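You operate a simulated robot arm through the tools that you are given. There is no shell and no other tool. Be economical: measure what you need, move in short steps, check, and stop when the job is done.

Carry out the task below with a simulated two-armed robot. There is one attempt and no reset: what you move stays moved.

Task
Put the red union on the green disc. Take the pink hub on the cart rim opposite the brake and put it away on the hub bench. Screw the cap back on the silt trap. Take the white cup on the cart rim opposite the brake and put it away on the top of the sample bench. Take the red eye bolt and put it in the green reuse tray. Stack the tin that says "dye tin" from the cart rim opposite the brake on top of the tin labelled "oil tin". Take the pink sleeve on the plate of post four and put it away on the sleeve plate. Turn the temp dial to 45 C. Take the cream block and leave it on top of the purple disc. Fetch the purple bracket and set it on the top of the gear rack. Take the cream bracket and leave it on the pink disc. Turn the limit dial to 1.5 mm. Lift the wipes lid open. The order is free. Set down upright: red union, pink hub, white cup, red eye bolt.

Only the result counts: the job must be done as asked and must still hold three seconds after the hand-in. Knocking over, shifting, dropping, spilling or breaking anything else fails it. Lids that push on must go on centred and level and be pressed home; caps that screw on are set level and turned clockwise until they are tight.

Robot
Two 7-joint arms with two-finger parallel grippers on one trunk, on a base that drives. Base frame: it is fixed to the floor where the robot stands at the start and does not move with it; the origin is under the middle of the robot, x ahead of it, y to its left, z up; the surface under the hand at the start is at about z = 35.8. Lengths are in cm, angles in rad, forces in N, time in s.
The left shoulder is at the start at [5, 18.7, 86], the right one opposite. With the tool pointing down near the work surface each hand reaches from about 10 to 60 cm from the robot's upright axis, wherever it stands, measured 20 degrees to its own side. Places, roughly: cream block (8x6x4 cm) [-150, -250, 90]; cream bracket (12x4x5 cm) [-490, -230, 50]; dye tin, oil tin, wash tin, wax tin [50, 225, 25]; green disc (15x14x2 cm) [50, 30, 40]; hub bench (85x20 cm) [-468, -148, 72]; limit dial [-210, -420, 90]; pink disc (15x14x2 cm) [-110, -210, 90]; pink hub (6x6x7 cm) [40, -10, 40]; pink sleeve (5x5x10 cm) [70, 230, 80]; purple bracket (12x4x5 cm) [-490, -210, 50]; purple disc (11x11x5 cm) [-130, -260, 90]; red eye bolt (6x4x7 cm) [40, 120, 40]; red union [50, -25, 50]; reuse tray [50, 175, 25]; silt trap [50, 100, 50]; sleeve plate (57x24 cm) [240, -608, 86]; temp dial [-270, -40, 110]; top of the gear rack [-240, -440, 80]; top of the sample bench [-370, -620, 90]; white cup (7x7x8 cm) [40, 100, 40]; wipes lid [-230, -280, 90]. Payload 3.43 kg a hand.
Tool frame (each hand has its own): the origin (TCP) lies between the finger pads and is the grasp point; the fingertips stand 3 cm ahead of it; z points along the fingers, y is the line along which they close. The gripper opens to 9.4 cm. The fingers are 2.8 cm wide and 1 cm thick; the gripper's body (5 by 9.6 cm) begins 5.5 cm behind the TCP.
Orientation is that of the tool frame in the base frame, as a unit quaternion [x, y, z, w]. With the fingers straight down and closing along the base's y, the tool's x points along the base's -x, its y along +y and its z along -z.

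Tools
- The arms move only by the tool move_arm. It takes "left_motion", "right_motion" or both (then of equal length, played together; a hand with none holds still); each is a list of rows, each a list of 7 numbers: the shift along the tool's x, y, z in cm, then the turn, a rotation vector about the tool's x, y, z in rad, then the closure in counts, from 0 (fully open) to 255 (shut). In form: [[x, y, z, ax, ay, az, gripper], ...]. A call has 1 to 10 rows; each row is the pose to reach, as a shift and turn from the pose commanded when the call began, along the tool's axes at that moment. Each row takes 0.2 s and may step no farther than 5 cm and 0.15 rad from the row before; otherwise, or with a gripper value out of range, the whole call is refused. A pose out of reach is approached as far as the arm can. The call stops where the force on the tool passes 40 N (or 10 N more than at its start, if that is more) or the arm is blocked; 0.2 s more then pass. The fingers move at their own pace (about 15.3 cm/s each) and stop on an object; they squeeze with about 24 N. The grip force told is the motor's: it shows also when the fingers shut on nothing. Time passes only in rows, and 0.2 s behind the last, so rows that repeat a pose let the fingers close. The reply holds the time, the measured pose of the TCP, the force on the tool along the base axes, the opening and the grip force, in the units named above and with some noise, with the torque about the TCP (base axes, N m) and any sound that the robot's microphone picked up.
- Cameras (640 x 400 px; columns grow to the right, rows downward): "scene" is now at [11.61, 2.89, 98.27]; the picture's right is [0.46, -0.89, 0.00], its down [-0.79, -0.40, -0.47] and it looks along [0.42, 0.21, -0.88] (base axes); focal length 283 px, centre (320, 200). "left" rides on the left gripper at [7.6, -1.4, -10.2] in its tool frame; the picture's right is [0.18, 0.98, 0.00], its down [-0.75, 0.14, -0.64] and it looks along [-0.63, 0.12, 0.77] (tool axes); focal length 243 px, centre (320, 200). "right" rides on the right gripper at [7.6, 1.4, -10.2] in its tool frame; the picture's right is [-0.18, 0.98, 0.00], its down [-0.75, -0.14, -0.64] and it looks along [-0.63, -0.12, 0.77] (tool axes); focal length 243 px, centre (320, 200). There is no depth. A picture from a camera that has moved, and an enlarged one, comes with that camera's place and axes in the base frame and with its lens.
- grab_frame(camera): a new picture of that camera. The clock stands still meanwhile.
- raise_lower(by): slides the trunk up (or, below 0, down) by that many cm; the arms and the scene camera ride with it, the base frame stays. It gives what a move gives, with no picture.
- drive_base(legs): drives the robot by 1 to 6 legs, each [ahead, left, turn to the left] in cm, cm and rad, along the robot's own axes; the way and the turn of a leg run together, so that a leg with both is an arc; at most 150 cm and 3.142 rad a leg. The arms and the cameras ride along, it lands a little off, and it stops where it bumps. It gives what a move gives.
- head_to(pan, tilt): turns the head with the scene camera to pan (to the left, within 1.396 rad either way) and tilt (down, from -0.506 to 1.204), counted from straight ahead of the robot. It gives what a move gives.
- zoom(camera, box): a new picture of the part [left, top, right, bottom] of that camera's present view, enlarged. The clock stands still meanwhile.
- finish_job(): hands the job in; it is judged then, once.

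Go step by step. Nothing tells you exact positions but the pictures and the camera data: compare them with the known pose of the tool, close in by small moves and look again before you grip or let go. The budget is 546 turns and 346 pictures, counting those below and the enlarged ones. Unless the task says otherwise, let go and move clear before handing in.

The tools are called after ">>>" as a command line: name --argument value ..., lists and objects as JSON in quotes. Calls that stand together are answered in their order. move_arm: Moves the arms, as the interface text tells. Its arguments: {"type":"object","properties":{"left_motion":{"type":"array","items":{"type":"array","items":{"type":"number"}}},"right_motion":{"type":"array","items":{"type":"array","items":{"type":"number"}}}},"required":[]} The other tools are called the same way: raise_lower (by) slides the trunk up or down; drive_base (legs) drives the base; head_to (pan, tilt) turns the head that bears the scene camera; grab_frame (camera) takes a picture; zoom (camera, box) takes an enlarged picture of a part of a camera's view; finish_job () hands the job in.

At the start:

```text
t: 0.0
left_tcp_pos: [30.99, 33.53, 60.15]
left_tool_rot: [0.0, 1.0, 0.0, 0.001]
left_wrist_force: [0.6, -0.6, -0.7]
left_wrist_torque: [-0.02, 0.01, 0.05]
left_gripper_width: 9.41
left_grasp_force: 0.0
right_tcp_pos: [33.96, -3.37, 61.76]
right_tool_rot: [0.0, 1.0, 0.0, 0.001]
right_wrist_force: [0.2, 0.2, -0.5]
right_wrist_torque: [0.0, 0.0, -0.01]
right_gripper_width: 9.37
right_grasp_force: 0.0
trunk travel left (down, up): [-7.5, 35.7]
robot x, y, heading: [-0.02, 0.18, 0.002]
head pan, tilt: [0.475, 1.084]
```

scene: 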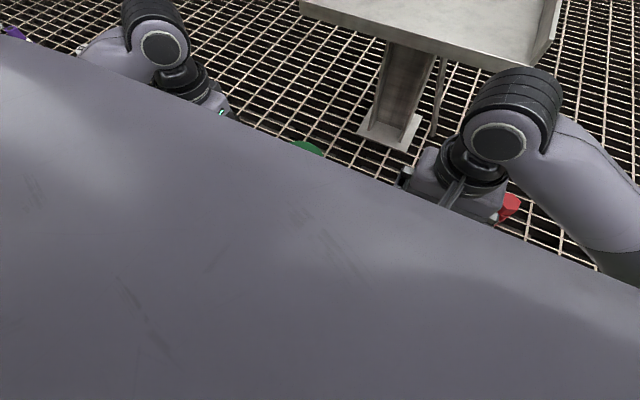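
right: 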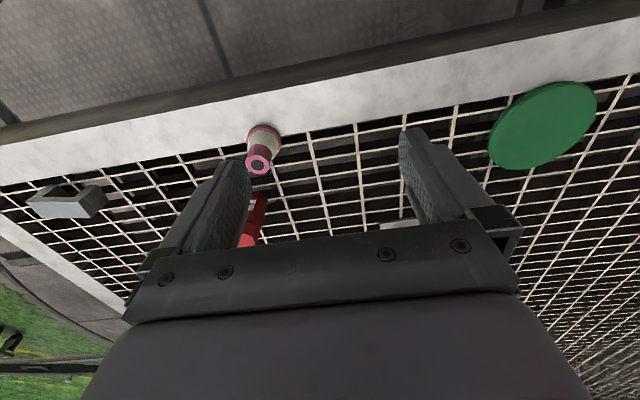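
left: 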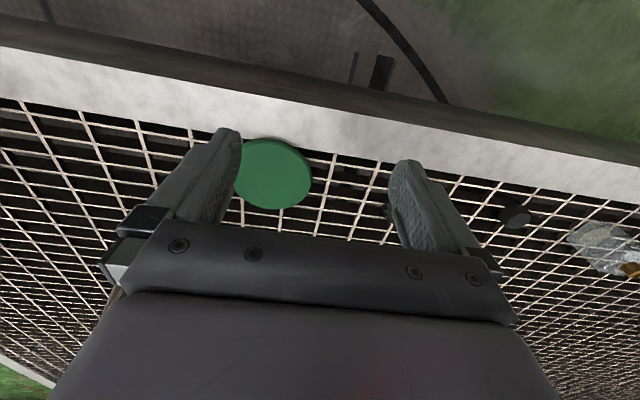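

I see a mesh cart surface ahead with a green disc, pink hub and red union near the right hand. I'll look around with the head first.

>>> head_to --pan 0 --tilt 0.6

>>> grab_frame --camera "scene"

>>> head_to --pan 1.0 --tilt 0.5

>>> grab_frame --camera "scene"

>>> head_to --pan -1.0 --tilt 0.4

>>> grab_frame --camera "scene"

```text
t: 0.9
left_tcp_pos: [31.05, 33.5, 60.2]
left_tool_rot: [0.0, 1.0, 0.0, 0.0]
left_wrist_force: [0.0, 0.3, -0.2]
left_wrist_torque: [-0.01, -0.02, 0.0]
left_gripper_width: 9.4
left_grasp_force: 0.1
right_tcp_pos: [34.01, -3.3, 61.82]
right_tool_rot: [-0.001, 1.0, 0.0, 0.0]
right_wrist_force: [-0.1, -0.4, -0.4]
right_wrist_torque: [-0.01, 0.0, -0.03]
right_gripper_width: 9.4
right_grasp_force: 0.2
trunk travel left (down, up): [-7.5, 35.7]
robot x, y, heading: [-0.15, -0.03, 0.001]
head pan, tilt: [0.0, 0.6]
```

```text
342 pictures are left
camera scene: at [14.74, -0.03, 102.03], right [0.0, -1.0, 0.0], down [-0.57, 0.0, -0.82], along [0.82, 0.0, -0.57], focal length 283 px, centre (320, 200)
```

scene: 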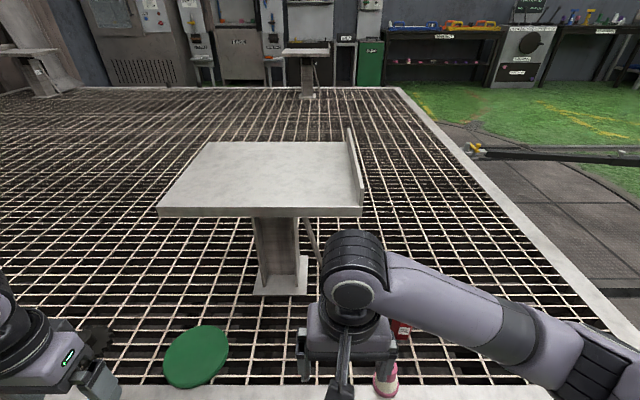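

```text
t: 2.2
left_tcp_pos: [31.04, 33.55, 60.1]
left_tool_rot: [0.0, 1.0, 0.0, 0.0]
left_wrist_force: [-0.3, 0.1, 0.0]
left_wrist_torque: [-0.01, -0.03, 0.02]
left_gripper_width: 9.4
left_grasp_force: 0.0
right_tcp_pos: [33.98, -3.2, 61.75]
right_tool_rot: [0.0, 1.0, 0.0, 0.0]
right_wrist_force: [-0.4, 0.4, 0.5]
right_wrist_torque: [-0.02, 0.02, 0.0]
right_gripper_width: 9.38
right_grasp_force: 0.2
trunk travel left (down, up): [-7.5, 35.7]
robot x, y, heading: [-0.15, -0.25, 0.0]
head pan, tilt: [1.0, 0.499]
```

```text
341 pictures are left
camera scene: at [10.82, 7.61, 102.94], right [0.84, -0.54, 0.0], down [-0.26, -0.4, -0.88], along [0.47, 0.74, -0.48], focal length 283 px, centre (320, 200)
```

scene: 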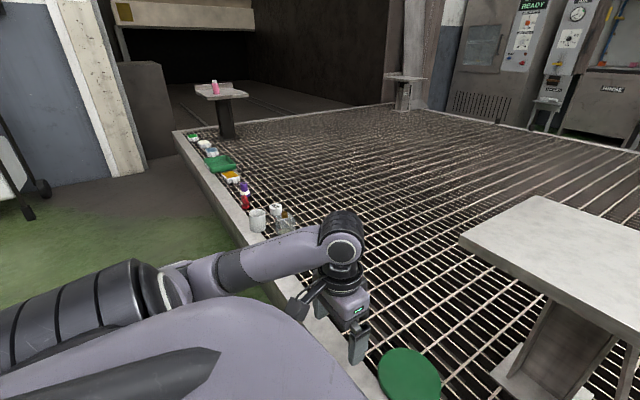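

```text
t: 4.1
left_tcp_pos: [31.02, 33.41, 60.2]
left_tool_rot: [0.001, 1.0, -0.001, -0.001]
left_wrist_force: [-0.4, 0.6, -0.2]
left_wrist_torque: [0.0, 0.05, -0.01]
left_gripper_width: 9.41
left_grasp_force: 0.0
right_tcp_pos: [34.03, -3.17, 61.81]
right_tool_rot: [0.0, 1.0, 0.0, 0.0]
right_wrist_force: [-0.3, 0.0, -0.1]
right_wrist_torque: [-0.01, 0.03, -0.03]
right_gripper_width: 9.44
right_grasp_force: 0.0
trunk travel left (down, up): [-7.5, 35.7]
robot x, y, heading: [0.04, 0.23, 0.001]
head pan, tilt: [-1.0, 0.4]
```

```text
340 pictures are left
camera scene: at [10.91, -7.83, 103.86], right [-0.84, -0.54, 0.0], down [-0.21, 0.33, -0.92], along [0.5, -0.77, -0.39], focal length 283 px, centre (320, 200)
```

scene: 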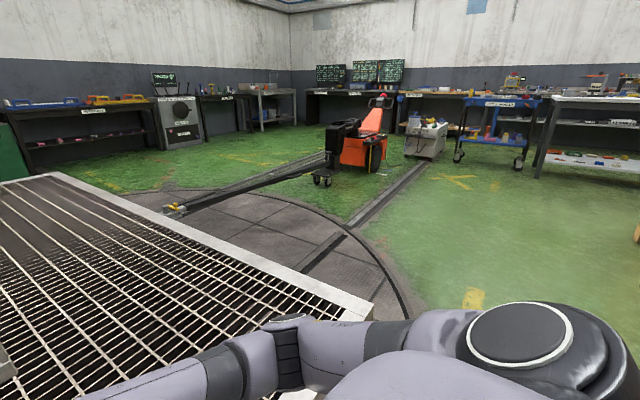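

The workshop is big; everything in the first cluster is on this near rim. I'll take a close look at hub and union via the right camera, and the row of items to the left.

>>> zoom --camera "right" --box '[180, 90, 340, 250]'

>>> head_to --pan 0 --tilt 1.0

>>> grab_frame --camera "scene"

>>> head_to --pan 0.9 --tilt 0.5

>>> zoom --camera "scene" --box '[120, 50, 320, 250]'

```text
2.50 times, centred on (260, 170) of right
camera zoom: at [26.43, -1.88, 72.06], right [0.18, 0.98, 0.0], down [0.75, -0.14, 0.64], along [0.63, -0.12, -0.77], focal length 606 px, centre (470, 275)
```

zoom: 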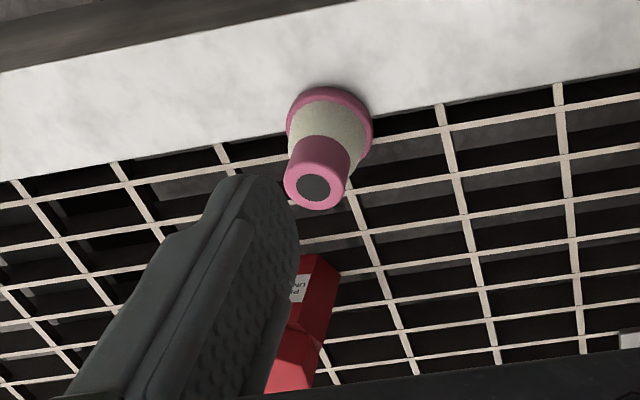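

```text
t: 5.4
left_tcp_pos: [31.16, 33.57, 60.26]
left_tool_rot: [0.001, 1.0, 0.001, 0.001]
left_wrist_force: [0.0, -0.2, 0.1]
left_wrist_torque: [-0.01, 0.0, -0.01]
left_gripper_width: 9.37
left_grasp_force: 0.0
right_tcp_pos: [33.93, -3.27, 61.78]
right_tool_rot: [0.0, 1.0, 0.001, 0.0]
right_wrist_force: [0.1, 1.0, 0.6]
right_wrist_torque: [0.02, -0.03, 0.0]
right_gripper_width: 9.39
right_grasp_force: 0.1
trunk travel left (down, up): [-7.5, 35.7]
robot x, y, heading: [0.0, 0.27, 0.002]
head pan, tilt: [0.0, 1.0]
```

```text
338 pictures are left
camera scene: at [12.87, -0.05, 98.84], right [0.0, -1.0, 0.0], down [-0.84, 0.0, -0.54], along [0.54, 0.0, -0.84], focal length 283 px, centre (320, 200)
```

scene: 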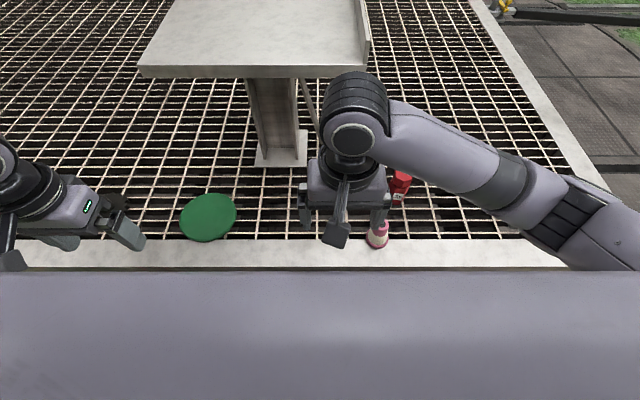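

```text
t: 6.6
left_tcp_pos: [30.96, 33.47, 60.24]
left_tool_rot: [0.0, 1.0, 0.0, 0.001]
left_wrist_force: [0.4, -0.1, 1.0]
left_wrist_torque: [0.01, 0.01, 0.02]
left_gripper_width: 9.41
left_grasp_force: 0.1
right_tcp_pos: [33.98, -3.28, 61.86]
right_tool_rot: [0.001, 1.0, 0.0, 0.0]
right_wrist_force: [0.3, 0.3, -0.2]
right_wrist_torque: [-0.01, 0.03, 0.0]
right_gripper_width: 9.41
right_grasp_force: 0.0
trunk travel left (down, up): [-7.5, 35.7]
robot x, y, heading: [-0.22, 0.06, 0.003]
head pan, tilt: [0.901, 0.499]
```

```text
2.00 times, centred on (220, 150) of scene
camera zoom: at [11.56, 7.09, 102.94], right [0.78, -0.62, 0.0], down [-0.3, -0.38, -0.88], along [0.55, 0.69, -0.48], focal length 566 px, centre (520, 300)
```

zoom: 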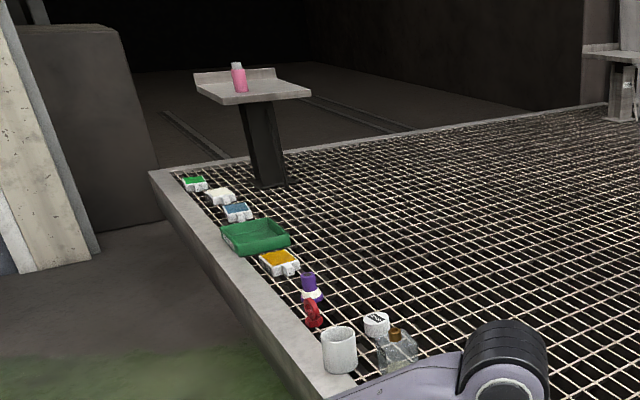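

Hub is about [40,-13], union about [57,-22]. I'll shift the right hand to the right to get both in view between the fingers.

>>> move_arm --right_motion '[[0, -5, 0, 0, 0, 0, 0], [0, -10, 0, 0, 0, 0, 0], [0, -15, 0, 0, 0, 0, 0], [0, -18, 0, 0, 0, 0, 0]]'

>>> grab_frame --camera "right"

```text
t: 7.6
left_tcp_pos: [31.11, 33.62, 60.35]
left_tool_rot: [0.0, 1.0, 0.0, 0.0]
left_wrist_force: [0.3, -0.5, -0.3]
left_wrist_torque: [-0.01, 0.01, -0.01]
left_gripper_width: 9.4
left_grasp_force: 0.0
right_tcp_pos: [33.87, -21.37, 61.63]
right_tool_rot: [-0.001, 1.0, 0.0, 0.001]
right_wrist_force: [0.9, -0.5, 0.3]
right_wrist_torque: [0.02, -0.02, -0.01]
right_gripper_width: 9.4
right_grasp_force: 0.1
trunk travel left (down, up): [-7.5, 35.7]
robot x, y, heading: [0.05, 0.16, 0.004]
head pan, tilt: [0.901, 0.499]
```

```text
336 pictures are left
camera right: at [26.33, -19.92, 72.05], right [0.18, 0.98, 0.0], down [0.75, -0.14, 0.64], along [0.63, -0.12, -0.77], focal length 243 px, centre (320, 200)
```

right: 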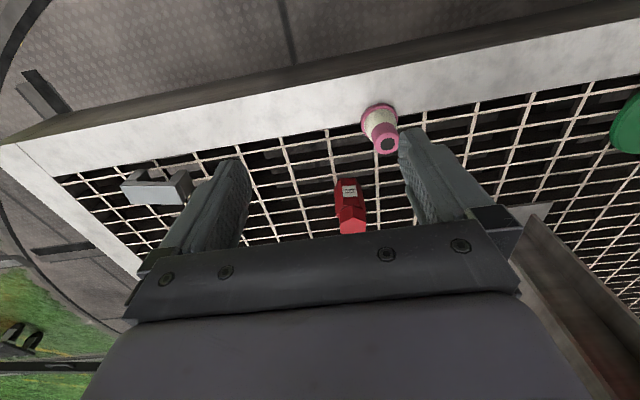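

>>> zoom --camera "right" --box '[280, 80, 440, 240]'

```text
2.50 times, centred on (360, 160) of right
camera zoom: at [26.33, -19.92, 72.05], right [0.18, 0.98, 0.0], down [0.75, -0.14, 0.64], along [0.63, -0.12, -0.77], focal length 606 px, centre (220, 300)
```

zoom: 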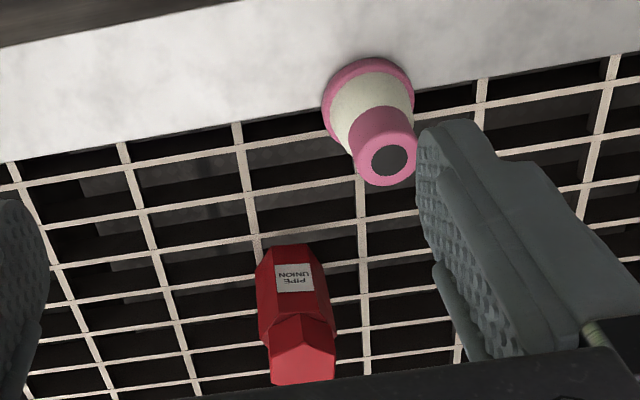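

>>> head_to --pan -0.3 --tilt 0.9

>>> grab_frame --camera "scene"

```text
t: 9.0
left_tcp_pos: [31.09, 33.53, 60.26]
left_tool_rot: [0.0, 1.0, 0.0, 0.0]
left_wrist_force: [0.8, -0.2, 0.1]
left_wrist_torque: [-0.04, 0.05, 0.0]
left_gripper_width: 9.39
left_grasp_force: 0.0
right_tcp_pos: [33.91, -21.22, 61.74]
right_tool_rot: [0.0, 1.0, 0.0, 0.0]
right_wrist_force: [0.4, -0.3, -0.2]
right_wrist_torque: [-0.02, -0.02, -0.04]
right_gripper_width: 9.4
right_grasp_force: 0.1
trunk travel left (down, up): [-7.5, 35.7]
robot x, y, heading: [0.08, 0.13, 0.001]
head pan, tilt: [-0.3, 0.901]
```

```text
334 pictures are left
camera scene: at [13.11, -2.27, 99.56], right [-0.29, -0.96, 0.0], down [-0.75, 0.23, -0.62], along [0.59, -0.18, -0.78], focal length 283 px, centre (320, 200)
```

scene: 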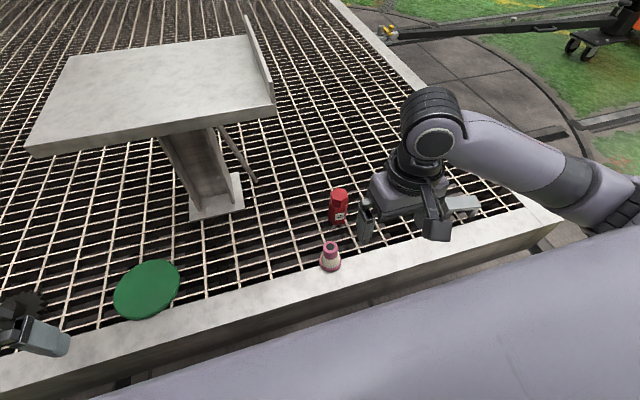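

>>> zoom --camera "scene" --box '[290, 170, 390, 280]'

```text
3.64 times, centred on (340, 225) of scene
camera zoom: at [13.11, -2.27, 99.56], right [-0.29, -0.96, 0.0], down [-0.75, 0.23, -0.62], along [0.59, -0.18, -0.78], focal length 1029 px, centre (247, 109)
```

zoom: 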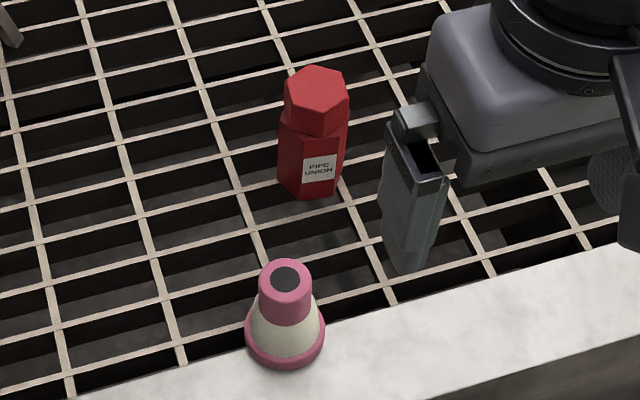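

The union stands upright at about [54.5,-20], top z≈45. I'll move the right hand over it and look.

>>> move_arm --right_motion '[[-5, 0, 0, 0, 0, 0, 0], [-9.9, 0.5, 0, 0, 0, 0, 0], [-14.7, 1, 0, 0, 0, 0, 0], [-18.5, 1.5, 0, 0, 0, 0, 0]]'

>>> grab_frame --camera "right"

```text
t: 10.0
left_tcp_pos: [30.99, 33.55, 60.24]
left_tool_rot: [0.0, 1.0, 0.0, 0.0]
left_wrist_force: [0.1, -0.6, -0.2]
left_wrist_torque: [0.02, -0.02, -0.01]
left_gripper_width: 9.4
left_grasp_force: 0.0
right_tcp_pos: [52.45, -19.74, 61.97]
right_tool_rot: [0.0, 1.0, 0.0, 0.0]
right_wrist_force: [-0.6, 0.0, -0.3]
right_wrist_torque: [0.02, 0.02, -0.01]
right_gripper_width: 9.37
right_grasp_force: 0.1
trunk travel left (down, up): [-7.5, 35.7]
robot x, y, heading: [0.26, 0.13, -0.005]
head pan, tilt: [-0.3, 0.901]
```

```text
332 pictures are left
camera right: at [44.87, -18.43, 72.22], right [0.18, 0.98, 0.0], down [0.75, -0.14, 0.64], along [0.63, -0.12, -0.77], focal length 243 px, centre (320, 200)
```

right: 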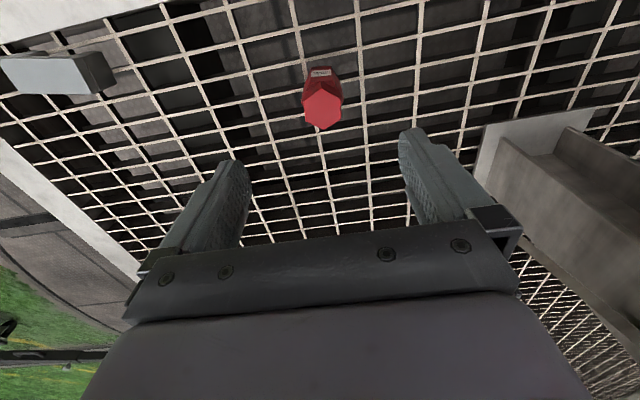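

>>> zoom --camera "right" --box '[280, 50, 360, 140]'

```text
4.44 times, centred on (320, 95) of right
camera zoom: at [44.87, -18.43, 72.22], right [0.18, 0.98, 0.0], down [0.75, -0.14, 0.64], along [0.63, -0.12, -0.77], focal length 1078 px, centre (320, 667)
```

zoom: 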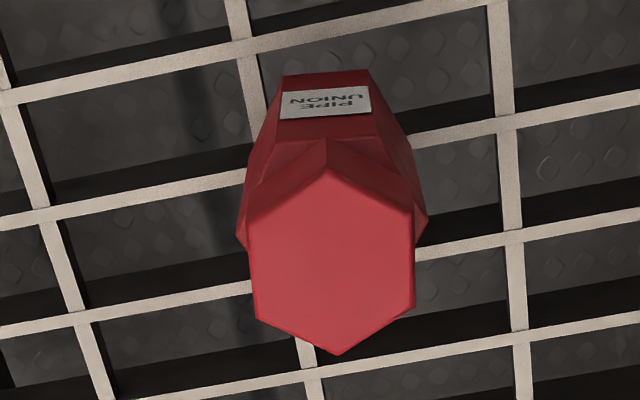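

Union centre ≈[54.2,-19.95], its smaller hex top has flats nearly along y (turn about 7°). I'll line up above it, then grip the top hex.

>>> move_arm --right_motion '[[-1.7, -0.2, 3, 0, 0, 0.129, 0], [-1.75, -0.2, 7, 0, 0, 0.129, 0], [-1.75, -0.2, 9, 0, 0, 0.129, 0]]'

>>> grab_frame --camera "right"

```text
t: 10.8
left_tcp_pos: [30.96, 33.53, 60.17]
left_tool_rot: [0.0, 1.0, 0.0, 0.0]
left_wrist_force: [-0.3, 0.1, 0.2]
left_wrist_torque: [-0.01, -0.01, -0.03]
left_gripper_width: 9.39
left_grasp_force: 0.1
right_tcp_pos: [54.28, -19.99, 52.77]
right_tool_rot: [0.064, 0.998, 0.0, 0.0]
right_wrist_force: [-0.2, 1.5, 0.2]
right_wrist_torque: [0.01, 0.02, 0.05]
right_gripper_width: 9.4
right_grasp_force: 0.2
trunk travel left (down, up): [-7.5, 35.7]
robot x, y, heading: [0.01, 0.19, -0.003]
head pan, tilt: [-0.3, 0.901]
```

```text
330 pictures are left
camera right: at [46.95, -17.63, 63.14], right [0.31, 0.95, 0.0], down [0.73, -0.24, 0.64], along [0.61, -0.2, -0.77], focal length 243 px, centre (320, 200)
```

right: 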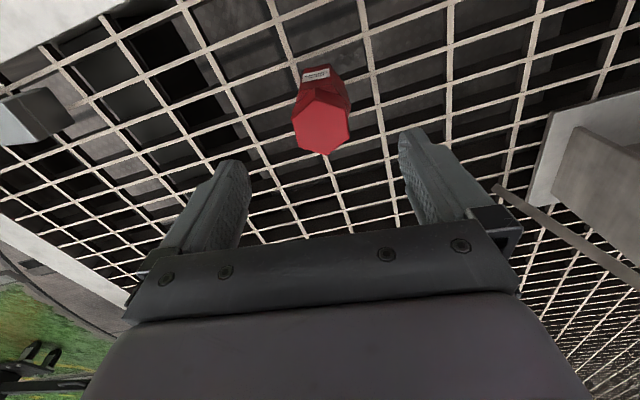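

>>> move_arm --right_motion '[[0, 0, 4, 0, 0, 0, 0], [0, 0, 7.6, 0, 0, 0, 0], [0, 0, 7.6, 0, 0, 0, 150], [0, 0, 7.6, 0, 0, 0, 255], [0, 0, 7.6, 0, 0, 0, 255]]'

>>> grab_frame --camera "right"

```text
t: 12.0
left_tcp_pos: [31.09, 33.54, 60.17]
left_tool_rot: [0.001, 1.0, -0.001, 0.0]
left_wrist_force: [-0.5, 0.5, 0.3]
left_wrist_torque: [0.01, -0.03, -0.03]
left_gripper_width: 9.41
left_grasp_force: 0.2
right_tcp_pos: [54.24, -19.84, 44.92]
right_tool_rot: [0.065, 0.998, 0.0, 0.0]
right_wrist_force: [0.4, -0.7, -0.2]
right_wrist_torque: [0.03, -0.03, 0.01]
right_gripper_width: 5.0
right_grasp_force: 23.8
trunk travel left (down, up): [-7.5, 35.7]
robot x, y, heading: [0.57, 0.09, 0.001]
head pan, tilt: [-0.3, 0.901]
```

```text
329 pictures are left
camera right: at [46.87, -17.59, 55.31], right [0.31, 0.95, 0.0], down [0.73, -0.24, 0.64], along [0.61, -0.2, -0.77], focal length 243 px, centre (320, 200)
```

right: 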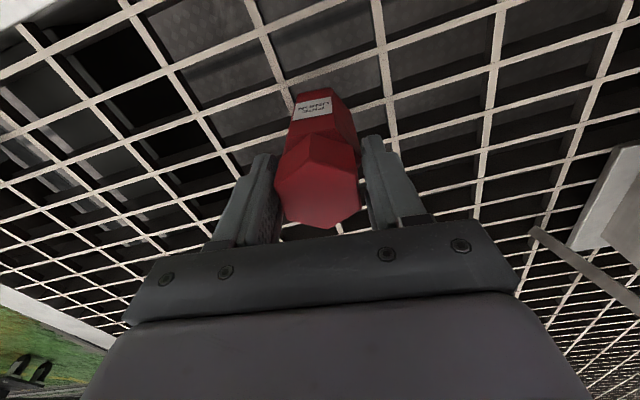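

The width 5.0 suggests the tips caught the body corners. I'll open, rise ~1.2 cm and grip the top hex flats only.

>>> move_arm --right_motion '[[0, 0, 0, 0, 0, 0, 100], [0, 0, 0, 0, 0, 0, 60], [0, 0, -1.3, 0, 0, 0, 60], [0, 0, -1.3, 0, 0, 0, 255], [0, 0, -1.3, 0, 0, 0, 255], [0, 0, -1.3, 0, 0, 0, 255]]'

>>> zoom --camera "right" --box '[220, 70, 420, 240]'

>>> zoom --camera "scene" --box '[290, 130, 390, 240]'

```text
t: 13.4
left_tcp_pos: [31.13, 33.61, 60.24]
left_tool_rot: [-0.001, 1.0, 0.0, 0.0]
left_wrist_force: [-0.3, 0.2, 0.3]
left_wrist_torque: [0.0, -0.01, 0.0]
left_gripper_width: 9.43
left_grasp_force: 0.0
right_tcp_pos: [54.25, -19.97, 46.53]
right_tool_rot: [0.064, 0.998, 0.0, 0.0]
right_wrist_force: [0.1, 0.2, -1.0]
right_wrist_torque: [0.01, -0.04, 0.0]
right_gripper_width: 4.26
right_grasp_force: 24.0
trunk travel left (down, up): [-7.5, 35.7]
robot x, y, heading: [-0.23, 0.15, 0.0]
head pan, tilt: [-0.3, 0.901]
```

```text
2.35 times, centred on (320, 155) of right
camera zoom: at [46.9, -17.62, 56.74], right [0.31, 0.95, 0.0], down [0.73, -0.24, 0.64], along [0.61, -0.2, -0.77], focal length 571 px, centre (320, 306)
```

zoom: 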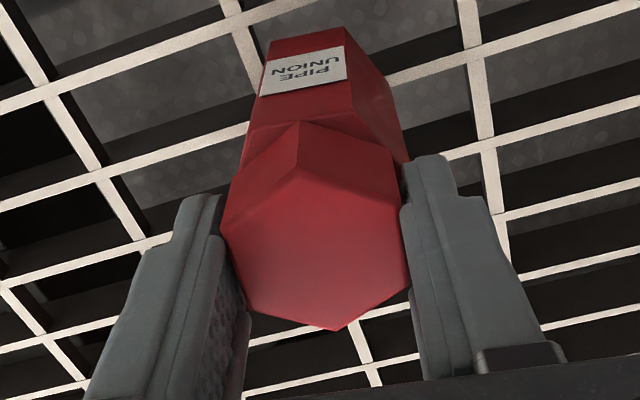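

```text
3.64 times, centred on (340, 185) of scene
camera zoom: at [13.11, -2.27, 99.56], right [-0.3, -0.96, 0.0], down [-0.75, 0.23, -0.62], along [0.59, -0.18, -0.78], focal length 1029 px, centre (247, 254)
```

zoom: 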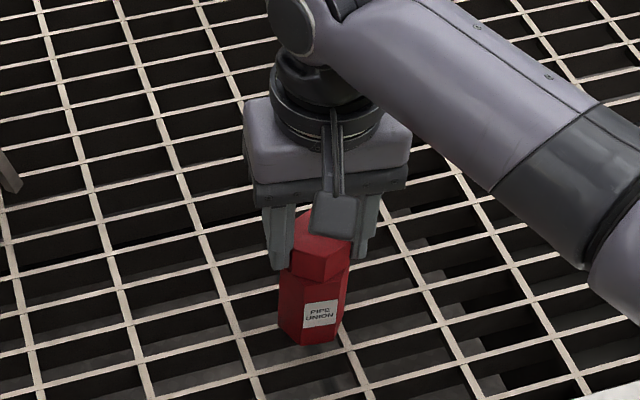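

The top hex is gripped at 4.26 cm. Lift, then travel left toward the green disc.

>>> move_arm --right_motion '[[0, 0, -2, 0, 0, 0, 255], [0, 0, -5, 0, 0, 0, 255], [0, 0, -8, 0, 0, 0, 255], [0, 0, -8, 0, 0, 0, 255]]'

>>> move_arm --left_motion '[[3, 5, -3, 0, 0, 0, 0], [5, 10, -5, 0, 0, 0, 0], [7, 14, -6, 0, 0, 0, 0]]'

>>> head_to --pan 0.2 --tilt 1.0

>>> grab_frame --camera "scene"

>>> grab_frame --camera "right"

```text
t: 14.4
left_tcp_pos: [31.05, 33.56, 60.3]
left_tool_rot: [0.0, 1.0, 0.0, 0.0]
left_wrist_force: [0.3, 0.7, 0.1]
left_wrist_torque: [-0.03, -0.02, -0.01]
left_gripper_width: 9.36
left_grasp_force: 0.1
right_tcp_pos: [54.3, -19.96, 54.33]
right_tool_rot: [0.064, 0.998, 0.0, 0.0]
right_wrist_force: [-0.4, 0.5, -4.1]
right_wrist_torque: [0.01, 0.01, 0.01]
right_gripper_width: 3.93
right_grasp_force: 24.1
trunk travel left (down, up): [-7.5, 35.7]
robot x, y, heading: [-0.14, -0.22, -0.004]
head pan, tilt: [-0.3, 0.901]
```

```text
refused: row 1 steps farther than a row can; nothing moved
```

```text
t: 15.3
left_tcp_pos: [31.04, 33.63, 60.16]
left_tool_rot: [-0.001, 1.0, 0.0, 0.0]
left_wrist_force: [-0.6, 0.1, 0.3]
left_wrist_torque: [-0.05, 0.03, 0.0]
left_gripper_width: 9.39
left_grasp_force: 0.0
right_tcp_pos: [54.35, -20.06, 54.26]
right_tool_rot: [0.064, 0.998, 0.0, -0.001]
right_wrist_force: [-0.1, 0.7, -3.9]
right_wrist_torque: [-0.01, -0.01, 0.02]
right_gripper_width: 3.93
right_grasp_force: 23.8
trunk travel left (down, up): [-7.5, 35.7]
robot x, y, heading: [-0.37, 0.35, -0.002]
head pan, tilt: [0.201, 1.0]
```

```text
326 pictures are left
camera scene: at [12.75, 1.33, 98.83], right [0.2, -0.98, 0.0], down [-0.82, -0.17, -0.54], along [0.53, 0.11, -0.84], focal length 283 px, centre (320, 200)
```

scene: 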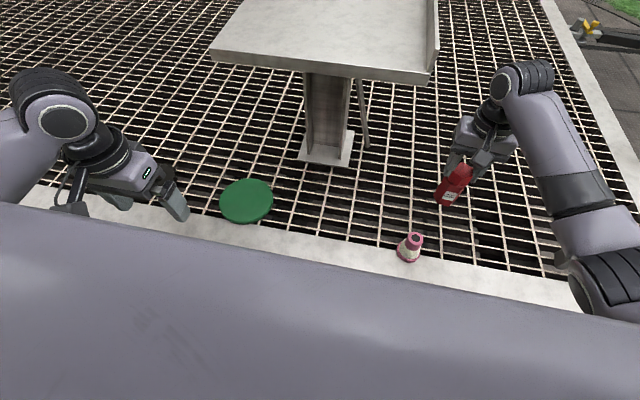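

```text
325 pictures are left
camera right: at [46.95, -17.64, 64.64], right [0.31, 0.95, 0.0], down [0.73, -0.24, 0.64], along [0.61, -0.2, -0.77], focal length 243 px, centre (320, 200)
```

right: 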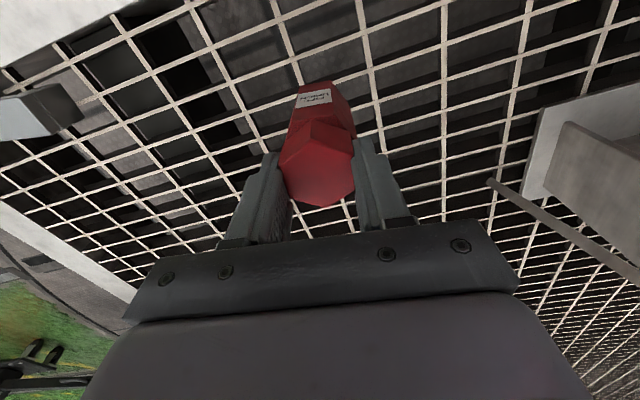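

>>> zoom --camera "scene" --box '[400, 120, 520, 220]'

>>> zoom --camera "right" --box '[220, 70, 420, 240]'

```text
4.00 times, centred on (460, 170) of scene
camera zoom: at [12.75, 1.33, 98.83], right [0.2, -0.98, 0.0], down [-0.82, -0.17, -0.54], along [0.53, 0.11, -0.84], focal length 1132 px, centre (-240, 320)
```

zoom: 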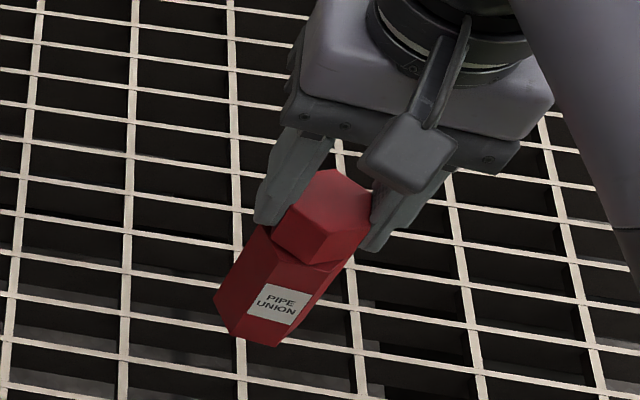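

```text
2.35 times, centred on (320, 155) of right
camera zoom: at [46.95, -17.64, 64.64], right [0.31, 0.95, 0.0], down [0.73, -0.24, 0.64], along [0.61, -0.2, -0.77], focal length 571 px, centre (320, 306)
```

zoom: 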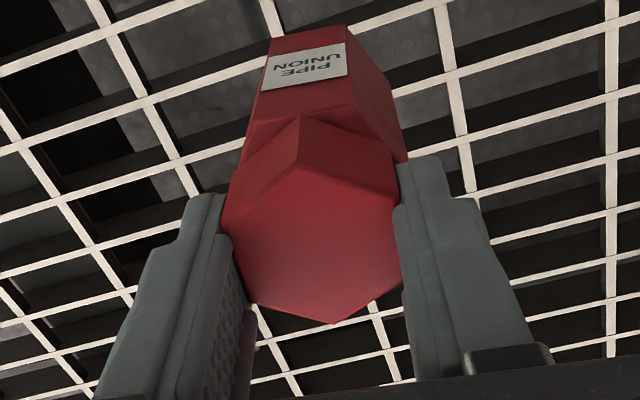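

Union held upright. The green disc centre is ≈[47.2,27.9]; I'll drive left 28 cm so the right hand reaches it comfortably.

>>> drive_base --legs '[[0, 28, 0]]'

>>> grab_frame --camera "scene"

```text
t: 17.1
left_tcp_pos: [31.23, 44.64, 60.25]
left_tool_rot: [0.001, 1.0, 0.001, -0.001]
left_wrist_force: [-0.6, 0.0, -0.2]
left_wrist_torque: [-0.02, 0.0, 0.07]
left_gripper_width: 9.41
left_grasp_force: 0.0
right_tcp_pos: [54.14, -10.35, 54.22]
right_tool_rot: [0.079, 0.997, -0.004, -0.001]
right_wrist_force: [0.7, 1.2, -3.5]
right_wrist_torque: [-0.04, -0.01, -0.03]
right_gripper_width: 3.93
right_grasp_force: 24.0
trunk travel left (down, up): [-7.5, 35.7]
robot x, y, heading: [-0.05, 11.15, -0.006]
head pan, tilt: [0.201, 1.0]
stopped in leg 1: the robot was blocked; the commanded pose is now the measured one
```

```text
322 pictures are left
camera scene: at [12.65, 12.5, 98.83], right [0.19, -0.98, 0.0], down [-0.83, -0.16, -0.54], along [0.53, 0.1, -0.84], focal length 283 px, centre (320, 200)
```

scene: 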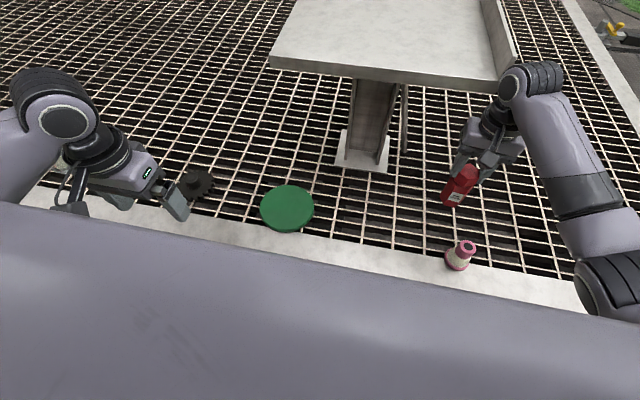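

The base got blocked after 11 cm. I'll look at what is on the left side of the robot.

>>> head_to --pan 1.35 --tilt 0.8

>>> grab_frame --camera "scene"

>>> grab_frame --camera "left"

```text
t: 18.4
left_tcp_pos: [31.24, 44.57, 60.13]
left_tool_rot: [0.002, 1.0, 0.001, 0.0]
left_wrist_force: [0.4, -0.6, -0.8]
left_wrist_torque: [0.0, 0.02, 0.0]
left_gripper_width: 9.4
left_grasp_force: 0.1
right_tcp_pos: [54.2, -10.35, 54.24]
right_tool_rot: [0.079, 0.997, -0.002, -0.001]
right_wrist_force: [0.1, 0.4, -4.5]
right_wrist_torque: [0.03, -0.01, -0.01]
right_gripper_width: 3.94
right_grasp_force: 24.2
trunk travel left (down, up): [-7.5, 35.7]
robot x, y, heading: [-0.49, 11.41, -0.003]
head pan, tilt: [1.349, 0.799]
```

```text
321 pictures are left
camera scene: at [7.64, 18.97, 100.35], right [0.97, -0.23, 0.0], down [-0.16, -0.7, -0.7], along [0.16, 0.68, -0.72], focal length 283 px, centre (320, 200)
```

scene: 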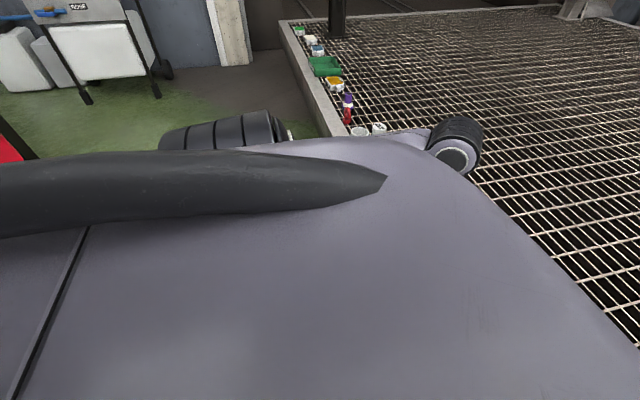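

```text
320 pictures are left
camera left: at [23.57, 43.14, 70.53], right [-0.18, 0.98, 0.0], down [0.75, 0.14, 0.64], along [0.63, 0.12, -0.77], focal length 243 px, centre (320, 200)
```

left: 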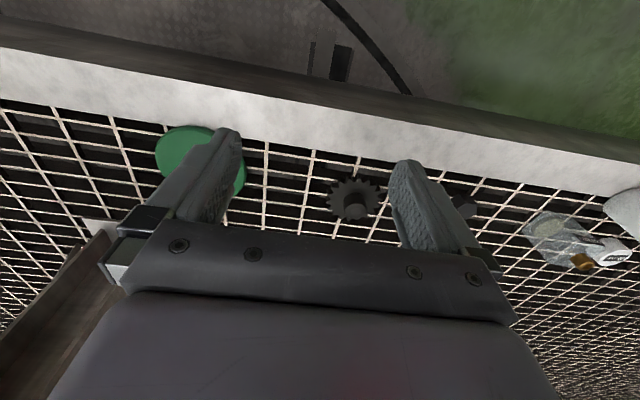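

The base is blocked by something at floor level, but the disc is within arm reach from here. I'll carry the union over with the arm.

>>> move_arm --right_motion '[[1.6, 4.6, 0, 0, 0, 0, 255], [3.2, 9.2, 0, 0, 0, 0, 255], [4.8, 13.7, 0, 0, 0, 0, 255], [6.4, 18.3, 0, 0, 0, 0, 255], [8.0, 22.9, 0, 0, 0, 0, 255], [9.6, 27.4, 0, 0, 0, 0, 255], [11.2, 32, 0, 0, 0, 0, 255], [12.9, 36.6, 0, 0, 0, 0, 255], [12.9, 36.6, 0, 0, 0, 0, 255]]'

>>> head_to --pan 0.4 --tilt 1.0

>>> grab_frame --camera "scene"

>>> grab_frame --camera "right"

```text
t: 20.6
left_tcp_pos: [31.13, 44.64, 60.28]
left_tool_rot: [0.002, 1.0, 0.001, -0.001]
left_wrist_force: [-0.5, 0.4, 0.6]
left_wrist_torque: [-0.01, 0.02, 0.0]
left_gripper_width: 9.41
left_grasp_force: 0.0
right_tcp_pos: [49.98, 19.17, 55.23]
right_tool_rot: [0.11, 0.994, -0.008, 0.005]
right_wrist_force: [-0.7, -0.2, -3.3]
right_wrist_torque: [0.01, -0.03, 0.03]
right_gripper_width: 3.92
right_grasp_force: 24.2
right hand out of reach, approached as far as the arm can: row 7, 8, 9
trunk travel left (down, up): [-7.5, 35.7]
robot x, y, heading: [0.11, 11.4, -0.008]
head pan, tilt: [1.349, 0.799]
stopped in row 9 (right hand): the arm was blocked; the commanded pose is now the measured one
```

```text
t: 21.9
left_tcp_pos: [31.35, 44.66, 60.11]
left_tool_rot: [0.002, 1.0, 0.0, -0.001]
left_wrist_force: [0.6, -0.3, 0.0]
left_wrist_torque: [0.03, 0.02, 0.01]
left_gripper_width: 9.4
left_grasp_force: 0.2
right_tcp_pos: [49.76, 19.31, 55.22]
right_tool_rot: [0.108, 0.994, -0.007, 0.005]
right_wrist_force: [-0.6, -0.5, -3.6]
right_wrist_torque: [-0.02, 0.02, 0.03]
right_gripper_width: 3.92
right_grasp_force: 23.7
trunk travel left (down, up): [-7.5, 35.7]
robot x, y, heading: [-0.23, 11.22, -0.007]
head pan, tilt: [0.4, 1.0]
```

```text
319 pictures are left
camera scene: at [12.3, 13.87, 98.83], right [0.38, -0.92, 0.0], down [-0.78, -0.32, -0.54], along [0.5, 0.21, -0.84], focal length 283 px, centre (320, 200)
```

scene: 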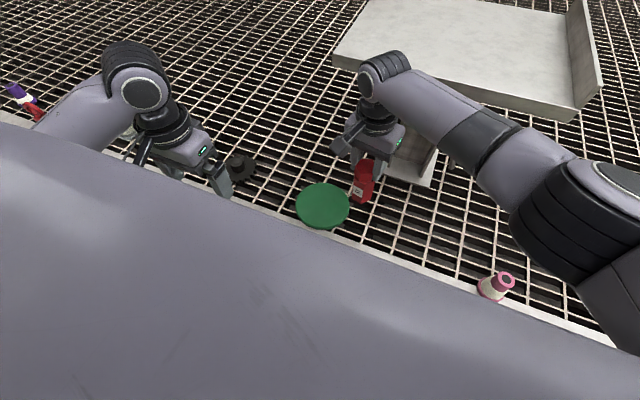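

```text
318 pictures are left
camera right: at [42.71, 22.4, 65.4], right [0.39, 0.92, -0.01], down [0.7, -0.29, 0.65], along [0.6, -0.26, -0.76], focal length 243 px, centre (320, 200)
```

right: 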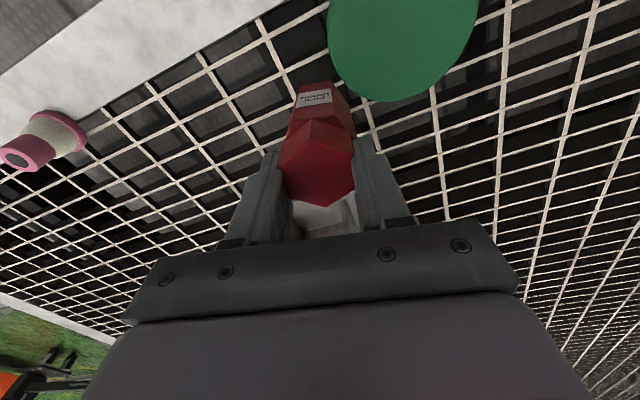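

The right arm runs out of reach at y≈19. I'll back off 8 cm and slide left 14 cm.

>>> drive_base --legs '[[-8, 0, 0], [0, 14, 0.007]]'

```text
t: 24.4
left_tcp_pos: [22.97, 58.92, 60.09]
left_tool_rot: [-0.001, 1.0, 0.0, -0.001]
left_wrist_force: [-0.7, 0.0, -0.5]
left_wrist_torque: [0.01, 0.0, 0.0]
left_gripper_width: 9.4
left_grasp_force: 0.1
right_tcp_pos: [41.78, 33.58, 55.23]
right_tool_rot: [0.104, 0.995, -0.008, 0.005]
right_wrist_force: [-0.9, 0.1, -3.3]
right_wrist_torque: [0.03, -0.01, -0.03]
right_gripper_width: 3.92
right_grasp_force: 23.8
trunk travel left (down, up): [-7.5, 35.7]
robot x, y, heading: [-8.1, 25.31, -0.001]
head pan, tilt: [0.4, 1.0]
```

That worked. Now place the union over the disc centre and level the hand.

>>> move_arm --right_motion '[[-2.2, -1.5, 0, 0, 0, 0, 255], [-4.4, -3, 0, 0, 0, 0, 255], [-6.46, -4.46, 0, -0.015, 0.011, 0, 255], [-6.46, -4.46, 0, -0.015, 0.011, 0, 255]]'

>>> grab_frame --camera "scene"

>>> grab_frame --camera "right"

```text
t: 25.4
left_tcp_pos: [23.01, 58.81, 60.16]
left_tool_rot: [-0.001, 1.0, 0.0, 0.0]
left_wrist_force: [-0.4, -0.6, 0.0]
left_wrist_torque: [0.0, 0.0, -0.01]
left_gripper_width: 9.39
left_grasp_force: 0.0
right_tcp_pos: [47.3, 27.45, 55.19]
right_tool_rot: [0.109, 0.994, -0.002, 0.0]
right_wrist_force: [0.5, 0.4, -4.8]
right_wrist_torque: [0.0, -0.02, 0.0]
right_gripper_width: 3.94
right_grasp_force: 24.2
trunk travel left (down, up): [-7.5, 35.7]
robot x, y, heading: [-8.14, 25.27, 0.001]
head pan, tilt: [0.4, 1.0]
```

```text
317 pictures are left
camera scene: at [4.27, 27.98, 98.83], right [0.39, -0.92, 0.0], down [-0.77, -0.33, -0.54], along [0.5, 0.21, -0.84], focal length 283 px, centre (320, 200)
```

scene: 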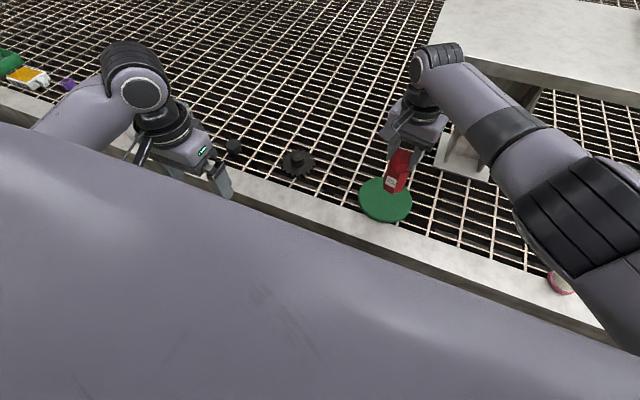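

```text
316 pictures are left
camera right: at [40.18, 30.46, 65.42], right [0.39, 0.92, 0.0], down [0.71, -0.3, 0.64], along [0.59, -0.25, -0.77], focal length 243 px, centre (320, 200)
```

right: 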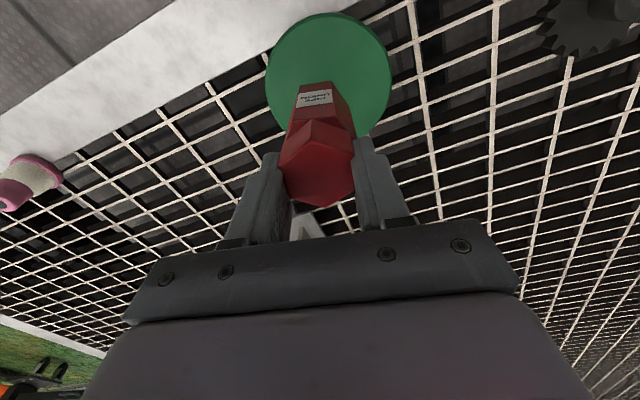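

>>> move_arm --right_motion '[[0.3, 0.5, 2, 0, 0, 0, 255], [0.3, 0.5, 4, 0, 0, 0, 255], [0.3, 0.5, 5.2, 0, 0, 0, 255], [0.3, 0.5, 5.2, 0, 0, 0, 255]]'

>>> zoom --camera "scene" --box '[330, 110, 450, 230]'

```text
t: 26.6
left_tcp_pos: [23.1, 58.95, 60.28]
left_tool_rot: [-0.002, 1.0, 0.001, -0.001]
left_wrist_force: [-0.2, -0.9, -0.6]
left_wrist_torque: [0.0, 0.03, -0.01]
left_gripper_width: 9.4
left_grasp_force: 0.0
right_tcp_pos: [48.33, 23.6, 50.59]
right_tool_rot: [0.139, 0.99, -0.007, 0.009]
right_wrist_force: [-0.4, 0.0, -3.3]
right_wrist_torque: [-0.02, -0.01, 0.01]
right_gripper_width: 3.92
right_grasp_force: 24.1
right hand out of reach, approached as far as the arm can: row 1, 2, 3, 4
trunk travel left (down, up): [-7.5, 35.7]
robot x, y, heading: [-8.21, 25.37, -0.001]
head pan, tilt: [0.4, 1.0]
stopped in row 4 (right hand): the arm was blocked; the commanded pose is now the measured one
```

```text
3.33 times, centred on (390, 170) of scene
camera zoom: at [4.27, 27.98, 98.83], right [0.39, -0.92, 0.0], down [-0.77, -0.33, -0.54], along [0.5, 0.21, -0.84], focal length 944 px, centre (87, 300)
```

zoom: 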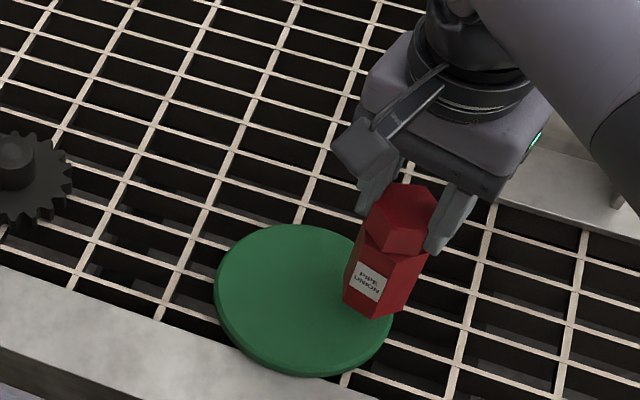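

Still out of reach: better to slide the base further left so the disc sits on the right arm's own side. First raise a bit.

>>> move_arm --right_motion '[[1, 0, -3, 0, 0, 0, 255], [2, 0, -5, 0, 0, 0, 255]]'

>>> drive_base --legs '[[0, 20, 0]]'

```text
t: 27.2
left_tcp_pos: [22.98, 58.89, 60.16]
left_tool_rot: [-0.001, 1.0, 0.0, -0.001]
left_wrist_force: [-0.1, 0.1, -0.6]
left_wrist_torque: [0.04, -0.04, -0.02]
left_gripper_width: 9.41
left_grasp_force: 0.1
right_tcp_pos: [46.29, 24.46, 55.55]
right_tool_rot: [0.137, 0.991, -0.007, 0.008]
right_wrist_force: [0.8, -0.4, -3.9]
right_wrist_torque: [-0.02, 0.0, 0.02]
right_gripper_width: 3.94
right_grasp_force: 23.3
trunk travel left (down, up): [-7.5, 35.7]
robot x, y, heading: [-8.56, 25.54, -0.005]
head pan, tilt: [0.4, 1.0]
```

```text
t: 29.6
left_tcp_pos: [23.02, 78.97, 60.17]
left_tool_rot: [0.0, 1.0, 0.0, 0.0]
left_wrist_force: [0.0, -0.1, -0.1]
left_wrist_torque: [0.0, -0.01, 0.02]
left_gripper_width: 9.39
left_grasp_force: 0.1
right_tcp_pos: [46.27, 44.53, 55.64]
right_tool_rot: [0.137, 0.99, -0.008, 0.009]
right_wrist_force: [0.9, -0.3, -3.0]
right_wrist_torque: [-0.01, 0.02, 0.03]
right_gripper_width: 3.93
right_grasp_force: 24.4
trunk travel left (down, up): [-7.5, 35.7]
robot x, y, heading: [-7.91, 45.63, -0.002]
head pan, tilt: [0.4, 1.0]
```

>>> move_arm --right_motion '[[-1.25, -3.9, 0, 0, 0, 0, 255], [-2.5, -7.8, 0, 0, 0, 0, 255], [-3.75, -11.7, 0, -0.013, 0.02, 0, 255], [-5.02, -15.6, 0, -0.013, 0.02, 0, 255], [-5.02, -15.6, 0, -0.013, 0.02, 0, 255]]'

>>> grab_frame --camera "right"

>>> head_to --pan -0.2 --tilt 0.9

>>> grab_frame --camera "scene"

```text
t: 30.8
left_tcp_pos: [23.12, 78.98, 60.15]
left_tool_rot: [-0.001, 1.0, 0.0, -0.002]
left_wrist_force: [0.7, -0.7, -0.7]
left_wrist_torque: [0.0, -0.03, 0.03]
left_gripper_width: 9.37
left_grasp_force: 0.1
right_tcp_pos: [46.98, 28.02, 55.72]
right_tool_rot: [0.136, 0.991, 0.001, -0.001]
right_wrist_force: [0.0, 0.7, -3.6]
right_wrist_torque: [0.02, 0.0, -0.01]
right_gripper_width: 3.92
right_grasp_force: 24.1
trunk travel left (down, up): [-7.5, 35.7]
robot x, y, heading: [-8.19, 45.43, -0.001]
head pan, tilt: [0.4, 1.0]
```

```text
314 pictures are left
camera right: at [40.08, 31.42, 66.03], right [0.44, 0.9, 0.0], down [0.69, -0.34, 0.64], along [0.57, -0.28, -0.77], focal length 243 px, centre (320, 200)
```

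right: 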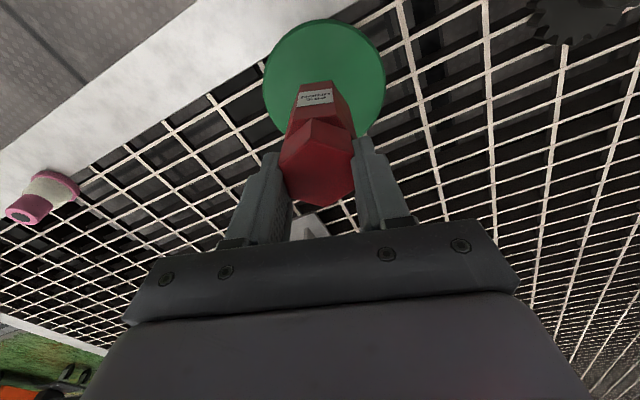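

```text
t: 31.8
left_tcp_pos: [23.04, 79.01, 60.13]
left_tool_rot: [0.0, 1.0, 0.001, -0.001]
left_wrist_force: [-0.4, -0.6, 0.8]
left_wrist_torque: [0.0, -0.02, 0.04]
left_gripper_width: 9.41
left_grasp_force: 0.1
right_tcp_pos: [47.1, 28.06, 55.63]
right_tool_rot: [0.136, 0.991, 0.0, -0.001]
right_wrist_force: [-0.3, 0.2, -4.4]
right_wrist_torque: [-0.01, -0.03, -0.01]
right_gripper_width: 3.89
right_grasp_force: 23.6
trunk travel left (down, up): [-7.5, 35.7]
robot x, y, heading: [-8.15, 45.15, -0.002]
head pan, tilt: [-0.201, 0.901]
```

```text
313 pictures are left
camera scene: at [5.24, 43.86, 99.55], right [-0.2, -0.98, 0.0], down [-0.77, 0.16, -0.62], along [0.61, -0.12, -0.78], focal length 283 px, centre (320, 200)
```

scene: 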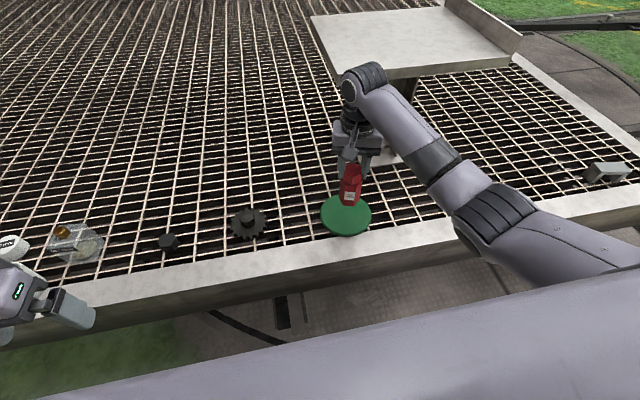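

>>> move_arm --right_motion '[[0.4, 0.3, 3, 0, 0, 0, 255], [0.4, 0.3, 5, 0, 0, 0, 255], [0.4, 0.3, 6, 0, 0, 0, 255], [0.4, 0.3, 6.3, 0, 0, 0, 255]]'

>>> zoom --camera "scene" --box '[290, 120, 410, 260]'

```text
t: 32.8
left_tcp_pos: [23.07, 79.06, 60.19]
left_tool_rot: [-0.001, 1.0, 0.001, -0.001]
left_wrist_force: [0.9, 0.1, -0.2]
left_wrist_torque: [0.01, 0.0, 0.01]
left_gripper_width: 9.4
left_grasp_force: 0.0
right_tcp_pos: [46.53, 28.34, 49.34]
right_tool_rot: [0.137, 0.991, 0.0, -0.001]
right_wrist_force: [-0.3, -0.5, -4.7]
right_wrist_torque: [-0.06, -0.02, 0.0]
right_gripper_width: 3.97
right_grasp_force: 23.8
trunk travel left (down, up): [-7.5, 35.7]
robot x, y, heading: [-8.02, 45.34, -0.003]
head pan, tilt: [-0.201, 0.901]
```

```text
2.86 times, centred on (350, 190) of scene
camera zoom: at [5.24, 43.86, 99.55], right [-0.2, -0.98, 0.0], down [-0.77, 0.16, -0.62], along [0.61, -0.12, -0.78], focal length 809 px, centre (234, 229)
```

zoom: 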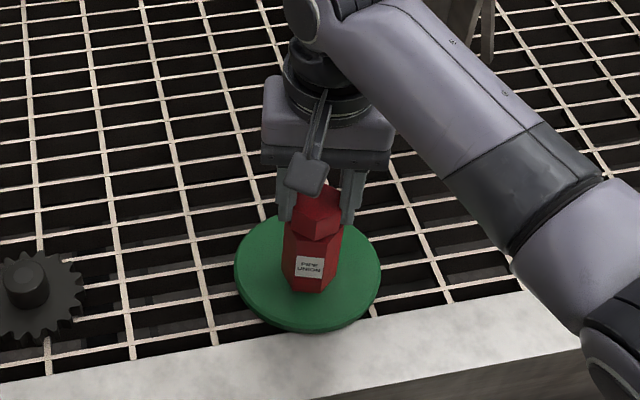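

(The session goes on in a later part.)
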